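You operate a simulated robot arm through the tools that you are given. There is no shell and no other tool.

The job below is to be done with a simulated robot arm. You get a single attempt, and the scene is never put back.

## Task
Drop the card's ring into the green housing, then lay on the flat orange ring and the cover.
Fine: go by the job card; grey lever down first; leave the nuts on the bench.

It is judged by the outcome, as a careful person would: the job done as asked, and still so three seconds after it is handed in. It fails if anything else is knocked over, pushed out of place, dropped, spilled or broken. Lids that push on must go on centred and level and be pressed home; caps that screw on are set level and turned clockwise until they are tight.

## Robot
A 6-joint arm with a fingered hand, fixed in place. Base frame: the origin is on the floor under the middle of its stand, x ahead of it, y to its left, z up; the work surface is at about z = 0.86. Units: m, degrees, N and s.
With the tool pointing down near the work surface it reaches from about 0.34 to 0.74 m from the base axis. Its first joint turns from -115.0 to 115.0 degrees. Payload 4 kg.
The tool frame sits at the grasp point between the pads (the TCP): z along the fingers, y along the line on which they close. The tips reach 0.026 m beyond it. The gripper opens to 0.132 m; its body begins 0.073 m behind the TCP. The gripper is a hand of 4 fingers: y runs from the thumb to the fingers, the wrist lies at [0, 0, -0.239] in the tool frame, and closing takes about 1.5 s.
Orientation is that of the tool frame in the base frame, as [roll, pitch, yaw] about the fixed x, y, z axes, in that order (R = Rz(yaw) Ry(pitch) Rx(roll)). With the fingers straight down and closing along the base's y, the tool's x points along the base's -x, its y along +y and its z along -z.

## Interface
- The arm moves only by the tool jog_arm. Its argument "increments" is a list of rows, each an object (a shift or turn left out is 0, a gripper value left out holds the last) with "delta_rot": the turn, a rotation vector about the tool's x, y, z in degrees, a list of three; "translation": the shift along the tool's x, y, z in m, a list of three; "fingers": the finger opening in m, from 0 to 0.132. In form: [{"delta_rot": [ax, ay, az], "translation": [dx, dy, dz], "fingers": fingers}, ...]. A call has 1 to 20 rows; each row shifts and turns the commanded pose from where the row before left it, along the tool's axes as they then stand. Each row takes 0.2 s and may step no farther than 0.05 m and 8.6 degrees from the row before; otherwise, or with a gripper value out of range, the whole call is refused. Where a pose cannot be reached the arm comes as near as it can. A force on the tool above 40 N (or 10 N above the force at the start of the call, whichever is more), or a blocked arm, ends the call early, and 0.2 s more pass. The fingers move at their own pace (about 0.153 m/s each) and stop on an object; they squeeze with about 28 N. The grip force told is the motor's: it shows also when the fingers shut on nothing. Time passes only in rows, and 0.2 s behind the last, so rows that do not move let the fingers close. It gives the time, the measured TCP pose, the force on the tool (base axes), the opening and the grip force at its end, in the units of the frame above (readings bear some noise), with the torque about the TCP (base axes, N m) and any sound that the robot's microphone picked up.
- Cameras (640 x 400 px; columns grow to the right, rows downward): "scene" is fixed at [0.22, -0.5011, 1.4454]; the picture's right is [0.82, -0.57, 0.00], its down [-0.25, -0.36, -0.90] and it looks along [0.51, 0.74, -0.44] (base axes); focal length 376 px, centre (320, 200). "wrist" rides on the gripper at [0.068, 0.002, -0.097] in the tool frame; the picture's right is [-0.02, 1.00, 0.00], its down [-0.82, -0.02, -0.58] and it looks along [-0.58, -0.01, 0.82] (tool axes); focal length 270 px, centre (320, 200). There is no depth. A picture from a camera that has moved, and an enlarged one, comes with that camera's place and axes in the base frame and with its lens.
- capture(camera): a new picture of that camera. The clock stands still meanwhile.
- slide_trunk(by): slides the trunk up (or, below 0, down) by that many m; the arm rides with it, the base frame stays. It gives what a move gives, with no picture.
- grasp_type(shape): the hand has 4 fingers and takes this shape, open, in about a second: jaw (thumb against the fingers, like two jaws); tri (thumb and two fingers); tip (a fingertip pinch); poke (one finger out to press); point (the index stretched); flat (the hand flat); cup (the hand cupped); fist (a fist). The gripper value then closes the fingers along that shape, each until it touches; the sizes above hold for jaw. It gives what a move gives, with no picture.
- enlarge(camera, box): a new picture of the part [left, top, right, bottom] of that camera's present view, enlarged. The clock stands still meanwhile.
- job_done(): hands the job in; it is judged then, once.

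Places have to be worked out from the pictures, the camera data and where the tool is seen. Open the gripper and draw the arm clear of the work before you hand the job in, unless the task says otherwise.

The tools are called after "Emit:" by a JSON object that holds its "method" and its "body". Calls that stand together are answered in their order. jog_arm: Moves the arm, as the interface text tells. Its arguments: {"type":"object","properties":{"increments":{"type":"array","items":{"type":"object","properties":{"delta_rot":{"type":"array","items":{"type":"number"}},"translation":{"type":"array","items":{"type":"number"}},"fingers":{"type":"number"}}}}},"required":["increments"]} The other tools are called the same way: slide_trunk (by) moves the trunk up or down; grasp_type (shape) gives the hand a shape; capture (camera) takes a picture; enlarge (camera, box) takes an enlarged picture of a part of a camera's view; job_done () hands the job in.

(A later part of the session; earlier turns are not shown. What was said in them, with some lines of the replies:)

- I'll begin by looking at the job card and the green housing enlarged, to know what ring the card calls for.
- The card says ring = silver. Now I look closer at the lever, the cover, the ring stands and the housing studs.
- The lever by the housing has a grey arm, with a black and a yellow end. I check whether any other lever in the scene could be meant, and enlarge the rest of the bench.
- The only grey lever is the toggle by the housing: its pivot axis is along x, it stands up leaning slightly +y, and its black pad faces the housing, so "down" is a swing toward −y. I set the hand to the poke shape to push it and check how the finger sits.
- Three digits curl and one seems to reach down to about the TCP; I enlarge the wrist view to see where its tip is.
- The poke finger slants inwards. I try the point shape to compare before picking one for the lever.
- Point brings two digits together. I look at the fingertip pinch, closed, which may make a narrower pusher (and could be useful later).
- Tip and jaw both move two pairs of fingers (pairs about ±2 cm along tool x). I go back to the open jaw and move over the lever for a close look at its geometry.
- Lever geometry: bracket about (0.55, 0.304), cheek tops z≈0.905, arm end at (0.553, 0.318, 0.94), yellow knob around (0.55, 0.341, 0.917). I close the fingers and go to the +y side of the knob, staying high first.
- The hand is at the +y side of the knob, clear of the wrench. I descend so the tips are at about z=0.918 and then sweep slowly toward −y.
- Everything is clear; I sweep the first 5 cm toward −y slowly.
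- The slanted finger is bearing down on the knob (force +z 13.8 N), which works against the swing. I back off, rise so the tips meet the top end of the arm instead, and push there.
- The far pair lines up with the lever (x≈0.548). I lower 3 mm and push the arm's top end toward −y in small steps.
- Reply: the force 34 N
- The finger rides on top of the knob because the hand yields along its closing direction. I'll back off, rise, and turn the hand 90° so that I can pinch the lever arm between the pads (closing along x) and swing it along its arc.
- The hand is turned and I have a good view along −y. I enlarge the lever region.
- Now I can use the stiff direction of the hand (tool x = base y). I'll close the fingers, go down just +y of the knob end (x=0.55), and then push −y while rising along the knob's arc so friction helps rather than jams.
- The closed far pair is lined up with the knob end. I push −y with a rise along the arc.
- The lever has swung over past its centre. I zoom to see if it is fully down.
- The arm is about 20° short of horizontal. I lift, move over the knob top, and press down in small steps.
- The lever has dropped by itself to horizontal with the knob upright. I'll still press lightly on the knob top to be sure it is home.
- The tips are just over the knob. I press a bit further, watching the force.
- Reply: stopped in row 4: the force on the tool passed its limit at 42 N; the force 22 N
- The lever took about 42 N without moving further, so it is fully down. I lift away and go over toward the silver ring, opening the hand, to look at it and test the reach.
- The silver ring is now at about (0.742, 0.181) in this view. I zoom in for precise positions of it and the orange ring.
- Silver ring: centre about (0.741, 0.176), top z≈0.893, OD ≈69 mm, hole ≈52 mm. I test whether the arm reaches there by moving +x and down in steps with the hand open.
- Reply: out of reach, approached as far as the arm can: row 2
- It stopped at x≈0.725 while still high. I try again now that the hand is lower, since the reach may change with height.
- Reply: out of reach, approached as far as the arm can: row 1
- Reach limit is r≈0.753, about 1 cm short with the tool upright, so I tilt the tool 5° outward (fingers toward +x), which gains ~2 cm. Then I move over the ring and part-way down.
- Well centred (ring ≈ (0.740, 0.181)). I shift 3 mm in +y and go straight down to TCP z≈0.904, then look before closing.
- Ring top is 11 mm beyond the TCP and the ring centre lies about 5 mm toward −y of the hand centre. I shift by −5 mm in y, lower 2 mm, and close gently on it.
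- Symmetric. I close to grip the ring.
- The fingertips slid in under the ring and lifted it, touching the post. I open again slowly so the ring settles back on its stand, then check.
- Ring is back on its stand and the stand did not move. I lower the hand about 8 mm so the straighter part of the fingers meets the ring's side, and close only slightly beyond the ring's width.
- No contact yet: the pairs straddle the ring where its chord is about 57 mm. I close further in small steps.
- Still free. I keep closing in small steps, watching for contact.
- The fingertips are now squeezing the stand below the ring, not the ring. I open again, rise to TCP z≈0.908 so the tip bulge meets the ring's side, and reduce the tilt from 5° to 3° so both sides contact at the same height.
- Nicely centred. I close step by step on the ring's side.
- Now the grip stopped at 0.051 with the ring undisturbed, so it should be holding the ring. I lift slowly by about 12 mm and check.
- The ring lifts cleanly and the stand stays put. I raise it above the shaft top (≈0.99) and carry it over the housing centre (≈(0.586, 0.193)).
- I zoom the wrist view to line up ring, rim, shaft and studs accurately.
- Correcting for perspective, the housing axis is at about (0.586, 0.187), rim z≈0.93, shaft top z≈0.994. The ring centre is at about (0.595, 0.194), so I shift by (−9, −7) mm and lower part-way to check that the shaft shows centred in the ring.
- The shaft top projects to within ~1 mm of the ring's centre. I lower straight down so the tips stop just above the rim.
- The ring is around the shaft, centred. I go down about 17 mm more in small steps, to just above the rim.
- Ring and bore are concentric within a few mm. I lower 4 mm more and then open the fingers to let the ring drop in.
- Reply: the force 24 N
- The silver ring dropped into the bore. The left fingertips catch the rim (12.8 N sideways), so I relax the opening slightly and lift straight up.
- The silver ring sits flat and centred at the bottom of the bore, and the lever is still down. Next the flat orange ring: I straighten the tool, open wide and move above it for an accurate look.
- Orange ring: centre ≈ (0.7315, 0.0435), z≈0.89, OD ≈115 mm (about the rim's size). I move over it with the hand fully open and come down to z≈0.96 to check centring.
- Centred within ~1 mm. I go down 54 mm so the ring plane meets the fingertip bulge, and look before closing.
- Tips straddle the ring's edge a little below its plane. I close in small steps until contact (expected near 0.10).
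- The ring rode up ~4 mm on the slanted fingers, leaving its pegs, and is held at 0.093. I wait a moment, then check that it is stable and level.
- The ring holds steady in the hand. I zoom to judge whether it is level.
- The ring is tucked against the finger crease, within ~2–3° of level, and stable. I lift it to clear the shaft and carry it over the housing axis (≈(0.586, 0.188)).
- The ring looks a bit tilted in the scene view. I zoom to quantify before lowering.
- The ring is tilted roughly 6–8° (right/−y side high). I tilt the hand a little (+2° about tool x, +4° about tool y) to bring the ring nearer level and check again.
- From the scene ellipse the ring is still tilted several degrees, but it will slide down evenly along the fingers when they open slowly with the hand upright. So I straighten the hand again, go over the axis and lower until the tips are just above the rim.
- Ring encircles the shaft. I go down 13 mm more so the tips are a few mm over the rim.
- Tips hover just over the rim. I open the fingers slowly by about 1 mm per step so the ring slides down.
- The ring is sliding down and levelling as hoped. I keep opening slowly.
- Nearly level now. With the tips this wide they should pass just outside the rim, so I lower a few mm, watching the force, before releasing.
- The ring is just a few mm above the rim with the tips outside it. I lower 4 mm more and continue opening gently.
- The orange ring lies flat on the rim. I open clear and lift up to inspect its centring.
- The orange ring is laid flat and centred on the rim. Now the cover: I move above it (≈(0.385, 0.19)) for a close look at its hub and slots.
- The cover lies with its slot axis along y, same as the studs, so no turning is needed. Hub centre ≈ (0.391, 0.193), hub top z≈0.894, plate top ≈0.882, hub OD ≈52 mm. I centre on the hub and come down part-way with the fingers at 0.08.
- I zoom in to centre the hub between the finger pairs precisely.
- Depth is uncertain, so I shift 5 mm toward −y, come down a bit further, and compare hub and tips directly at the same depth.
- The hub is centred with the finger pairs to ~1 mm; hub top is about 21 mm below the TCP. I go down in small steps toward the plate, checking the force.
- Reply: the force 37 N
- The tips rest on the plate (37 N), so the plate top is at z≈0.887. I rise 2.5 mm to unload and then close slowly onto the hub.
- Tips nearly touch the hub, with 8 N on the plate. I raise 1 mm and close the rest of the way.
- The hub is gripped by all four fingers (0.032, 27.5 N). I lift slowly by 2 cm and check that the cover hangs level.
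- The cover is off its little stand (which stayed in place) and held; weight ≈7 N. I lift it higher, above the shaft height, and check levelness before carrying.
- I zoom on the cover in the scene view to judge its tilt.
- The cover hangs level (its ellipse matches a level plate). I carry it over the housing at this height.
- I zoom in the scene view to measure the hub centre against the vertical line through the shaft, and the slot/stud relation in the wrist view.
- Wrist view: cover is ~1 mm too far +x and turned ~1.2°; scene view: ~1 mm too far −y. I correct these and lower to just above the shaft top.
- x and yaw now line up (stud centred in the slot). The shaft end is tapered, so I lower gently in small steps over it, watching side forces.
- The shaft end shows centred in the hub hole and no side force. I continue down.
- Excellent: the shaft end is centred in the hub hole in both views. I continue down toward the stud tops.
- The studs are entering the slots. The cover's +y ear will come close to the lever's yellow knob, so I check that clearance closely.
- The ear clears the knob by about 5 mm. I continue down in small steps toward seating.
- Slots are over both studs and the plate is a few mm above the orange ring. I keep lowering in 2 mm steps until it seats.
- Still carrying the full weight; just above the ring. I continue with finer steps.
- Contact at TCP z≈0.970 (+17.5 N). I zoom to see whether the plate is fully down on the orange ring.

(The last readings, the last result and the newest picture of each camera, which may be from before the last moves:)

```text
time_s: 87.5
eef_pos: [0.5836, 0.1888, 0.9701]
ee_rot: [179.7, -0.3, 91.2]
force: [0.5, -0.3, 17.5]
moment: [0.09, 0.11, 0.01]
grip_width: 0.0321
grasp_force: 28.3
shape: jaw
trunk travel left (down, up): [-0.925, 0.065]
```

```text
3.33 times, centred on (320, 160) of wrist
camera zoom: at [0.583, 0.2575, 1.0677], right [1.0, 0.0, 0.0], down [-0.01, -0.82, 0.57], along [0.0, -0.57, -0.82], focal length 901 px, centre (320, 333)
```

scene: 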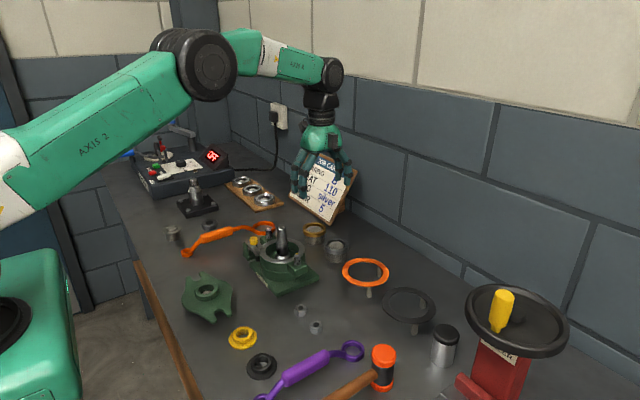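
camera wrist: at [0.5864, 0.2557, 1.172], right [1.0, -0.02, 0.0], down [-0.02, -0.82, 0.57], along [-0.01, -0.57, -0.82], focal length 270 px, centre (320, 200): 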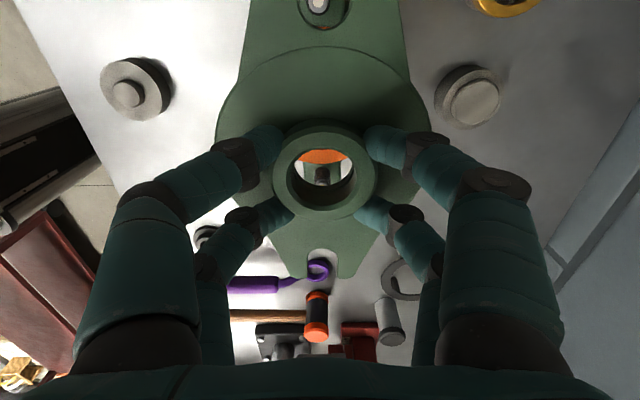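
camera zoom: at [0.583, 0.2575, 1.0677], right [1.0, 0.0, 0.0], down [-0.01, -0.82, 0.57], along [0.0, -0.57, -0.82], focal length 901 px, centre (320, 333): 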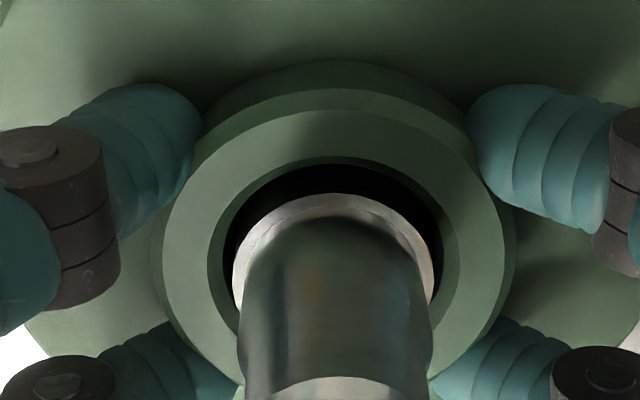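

The plate sits directly on the orange ring, with the shaft centred in the hub. I relieve the push, then open the fingers gently to release the hub.

Emit:
{"method": "jog_arm", "body": {"increments": [{"translation": [0, 0, -0.0025]}, {}, {"fingers": 0.036}, {"fingers": 0.04}, {"fingers": 0.046}, {"fingers": 0.056}, {"fingers": 0.066}, {}]}}

Emit:
{"method": "enlarge", "body": {"camera": "scene", "box": [250, 205, 320, 275]}}

Emit:
{"method": "capture", "body": {"camera": "wrist"}}

```text
time_s: 89.2
eef_pos: [0.5817, 0.1892, 0.9692]
ee_rot: [180.0, -0.3, 91.3]
force: [-0.9, 0.3, 8.1]
moment: [-0.09, -0.05, 0.0]
grip_width: 0.0628
grasp_force: 0.0
shape: jaw
trunk travel left (down, up): [-0.925, 0.065]
```

```text
5.71 times, centred on (285, 240) of scene
camera zoom: at [0.22, -0.5011, 1.4454], right [0.82, -0.57, 0.0], down [-0.25, -0.36, -0.9], along [0.51, 0.74, -0.44], focal length 2147 px, centre (520, -29)
```

zoom: 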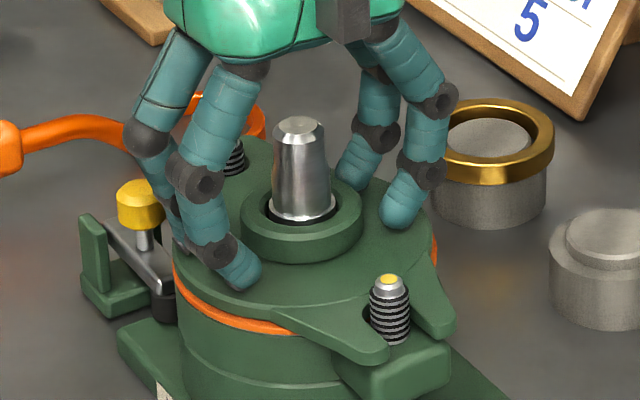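

```text
taken
camera wrist: at [0.5826, 0.2573, 1.0678], right [1.0, 0.0, 0.0], down [0.0, -0.82, 0.57], along [0.0, -0.57, -0.82], focal length 270 px, centre (320, 200)
```

wrist: 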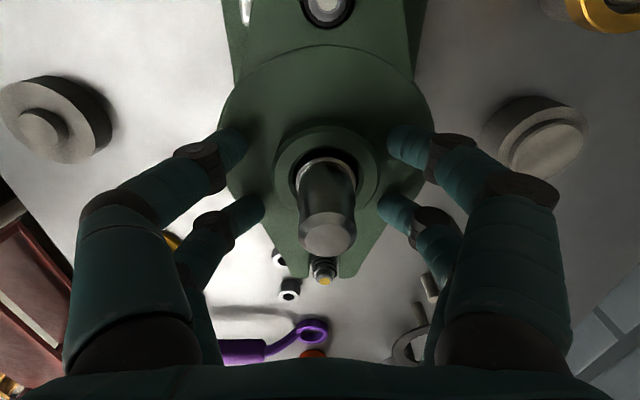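

The hub is free and the four tips rest on the plate. I press down evenly (about 30 N) to make sure the cover is home, then lift straight up.

Emit:
{"method": "jog_arm", "body": {"increments": [{"translation": [0, 0, 0.0012]}, {}]}}

Emit:
{"method": "jog_arm", "body": {"increments": [{"translation": [0, 0, -0.004]}, {"translation": [0, 0, -0.01]}, {"translation": [0, 0, -0.03], "fingers": 0.08}, {"translation": [0, 0, -0.04]}, {"translation": [0, 0, -0.04]}, {}]}}

Emit:
{"method": "capture", "body": {"camera": "wrist"}}

Emit:
{"method": "enlarge", "body": {"camera": "wrist", "box": [220, 0, 420, 200]}}

Emit:
{"method": "enlarge", "body": {"camera": "scene", "box": [250, 205, 320, 275]}}

```text
time_s: 89.8
eef_pos: [0.5838, 0.1894, 0.97]
ee_rot: [179.8, -0.1, 91.3]
force: [-1.9, -1.3, 15.0]
moment: [-0.21, -0.05, 0.0]
grip_width: 0.0629
grasp_force: 0.0
shape: jaw
trunk travel left (down, up): [-0.925, 0.065]
```

```text
time_s: 91.2
eef_pos: [0.5855, 0.1877, 1.0915]
ee_rot: [-179.9, -0.2, 91.4]
force: [0.0, 0.5, 0.3]
moment: [-0.01, 0.0, 0.0]
grip_width: 0.0794
grasp_force: 0.0
shape: jaw
trunk travel left (down, up): [-0.925, 0.065]
```

```text
taken
camera wrist: at [0.5846, 0.2572, 1.1896], right [1.0, 0.0, 0.0], down [0.0, -0.82, 0.57], along [0.0, -0.57, -0.82], focal length 270 px, centre (320, 200)
```

wrist: 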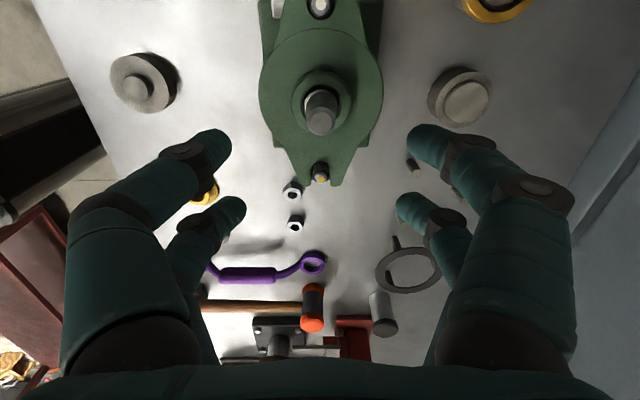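

```text
2.00 times, centred on (320, 100) of wrist
camera zoom: at [0.5846, 0.2572, 1.1896], right [1.0, 0.0, 0.0], down [0.0, -0.82, 0.57], along [0.0, -0.57, -0.82], focal length 541 px, centre (320, 400)
```

zoom: 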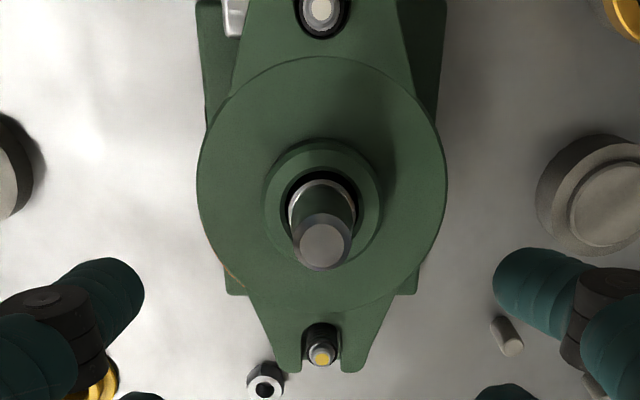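

```text
5.71 times, centred on (285, 240) of scene
camera zoom: at [0.22, -0.5011, 1.4454], right [0.82, -0.57, 0.0], down [-0.25, -0.36, -0.9], along [0.51, 0.74, -0.44], focal length 2147 px, centre (520, -29)
```

zoom: 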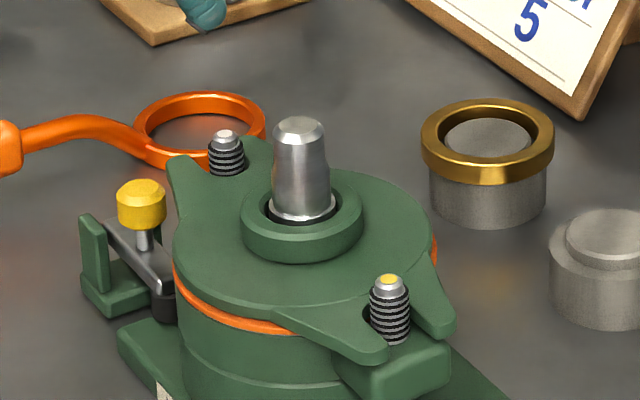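

All parts are on. I zoom for a final check that the cover is level, flat on the orange ring, and everything else is in its place.

Emit:
{"method": "enlarge", "body": {"camera": "scene", "box": [262, 235, 312, 275]}}

Emit:
{"method": "enlarge", "body": {"camera": "scene", "box": [290, 225, 335, 265]}}

Emit:
{"method": "capture", "body": {"camera": "scene"}}

Emit:
{"method": "enlarge", "body": {"camera": "wrist", "box": [255, 0, 385, 110]}}

```text
10.00 times, centred on (287, 255) of scene
camera zoom: at [0.22, -0.5011, 1.4454], right [0.82, -0.57, 0.0], down [-0.25, -0.36, -0.9], along [0.51, 0.74, -0.44], focal length 3757 px, centre (650, -350)
```

zoom: 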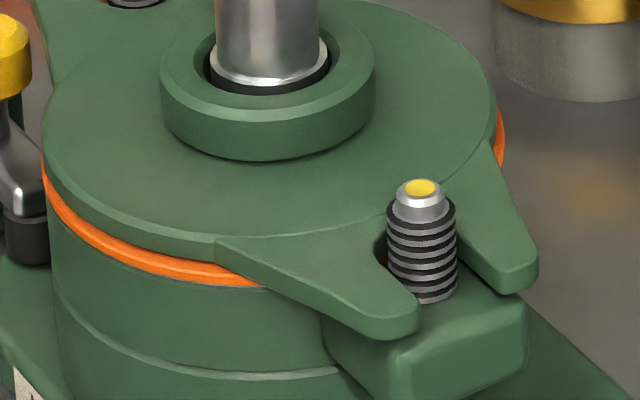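

```text
10.00 times, centred on (312, 245) of scene
camera zoom: at [0.22, -0.5011, 1.4454], right [0.82, -0.57, 0.0], down [-0.25, -0.36, -0.9], along [0.51, 0.74, -0.44], focal length 3757 px, centre (395, -250)
```

zoom: 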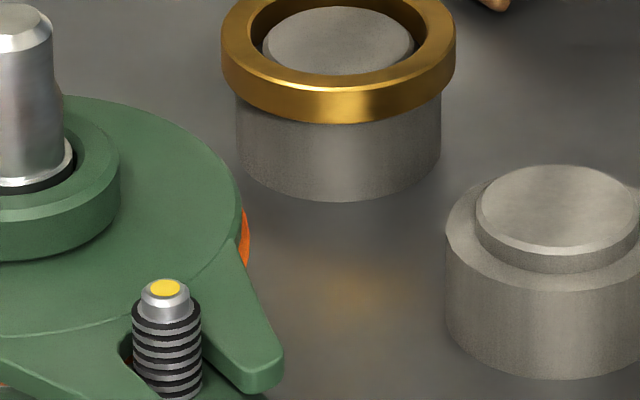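

```text
taken
```

scene: 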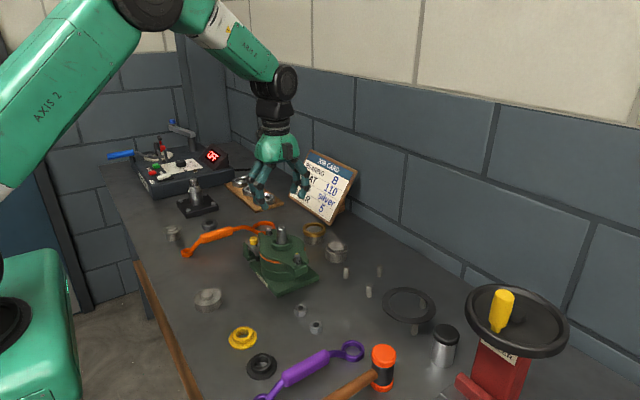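

```text
3.64 times, centred on (320, 55) of wrist
camera zoom: at [0.5846, 0.2572, 1.1896], right [1.0, 0.0, 0.0], down [0.0, -0.82, 0.57], along [0.0, -0.57, -0.82], focal length 983 px, centre (320, 727)
```

zoom: 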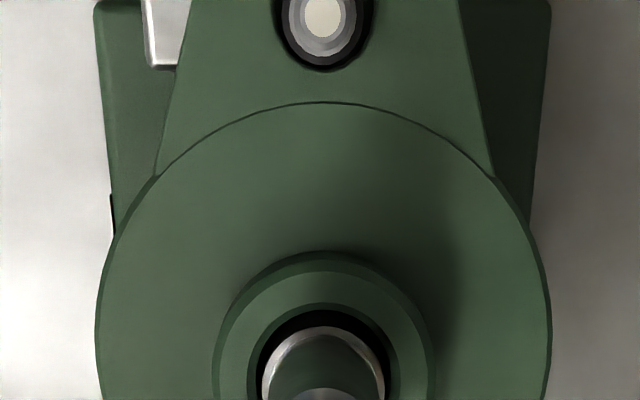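

Everything looks right: cover level and flat on the orange ring with both studs in the slots, lever down, nuts and other parts untouched. I open the hand fully and draw the arm up and back, clear of the work.

Emit:
{"method": "jog_arm", "body": {"increments": [{"translation": [0, 0, -0.03], "fingers": 0.11}, {"translation": [0, 0, -0.04], "fingers": 0.13}, {"translation": [0, -0.02, -0.03]}, {"translation": [0, -0.04, 0]}, {"translation": [0, -0.04, 0]}, {"translation": [0, -0.04, 0]}, {}, {}]}}

Emit:
{"method": "capture", "body": {"camera": "scene"}}

Emit:
{"method": "enlarge", "body": {"camera": "scene", "box": [235, 205, 325, 295]}}

```text
time_s: 93.0
eef_pos: [0.4442, 0.1851, 1.1926]
ee_rot: [180.0, -0.1, 91.4]
force: [1.0, -0.5, -0.6]
moment: [0.03, -0.01, -0.03]
grip_width: 0.1299
grasp_force: 0.0
shape: jaw
trunk travel left (down, up): [-0.925, 0.065]
```

```text
taken
```

scene: 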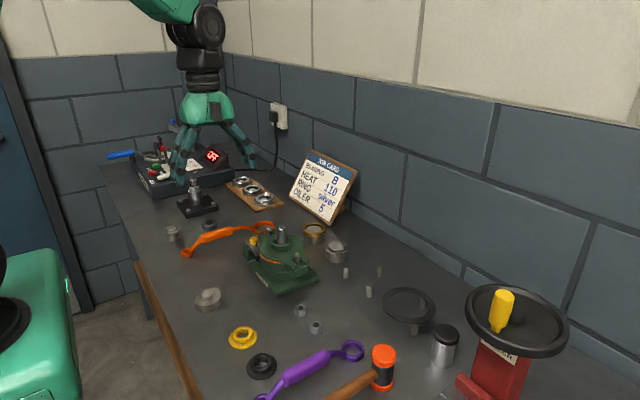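

```text
4.44 times, centred on (280, 250) of scene
camera zoom: at [0.22, -0.5011, 1.4454], right [0.82, -0.57, 0.0], down [-0.25, -0.36, -0.9], along [0.51, 0.74, -0.44], focal length 1670 px, centre (498, -22)
```

zoom: 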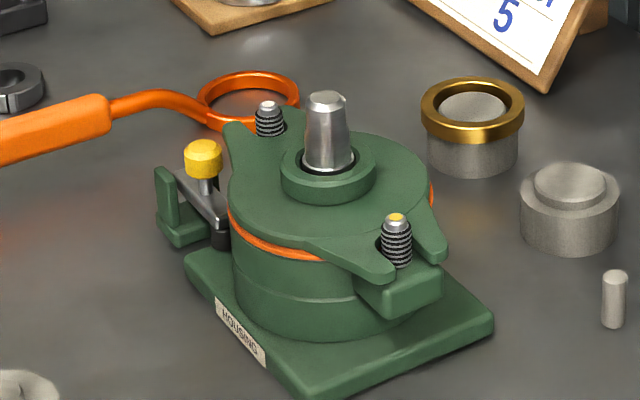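

The lever is down, the silver ring is in the housing, and the orange ring and cover are on flat. The nuts are still on the bench, the hand is open and the arm is clear, so I hand the job in.

Emit:
{"method": "job_done", "body": {}}

```text
The job is handed in.
```

The job is done and handed in. The housing now holds the silver ring from the job card, with the flat orange ring and the cover on top.

- **Lever:** I swung the grey lever down first, before any parts went in. It held against a press of about 42 N, so it is fully down.
- **Silver ring:** I dropped it over the shaft from just above the rim. It lies flat at the bottom of the housing, centred around the shaft.
- **Orange ring:** It lies flat on the rim. At most it sits a millimetre or two off centre, showing slightly past the cover on one side.
- **Cover:** It sits level on the orange ring, with both studs in its slots and the shaft through the hub. I pressed it down with about 15 N, after roughly 25 N when it first seated.
- **Everything else:** The nuts are still on the bench, and nothing else looks knocked or moved in the final pictures. The hand is open and the arm is drawn back.

My first grips on the silver ring closed on its stand. I let go and regripped, and the stand stayed where it was.
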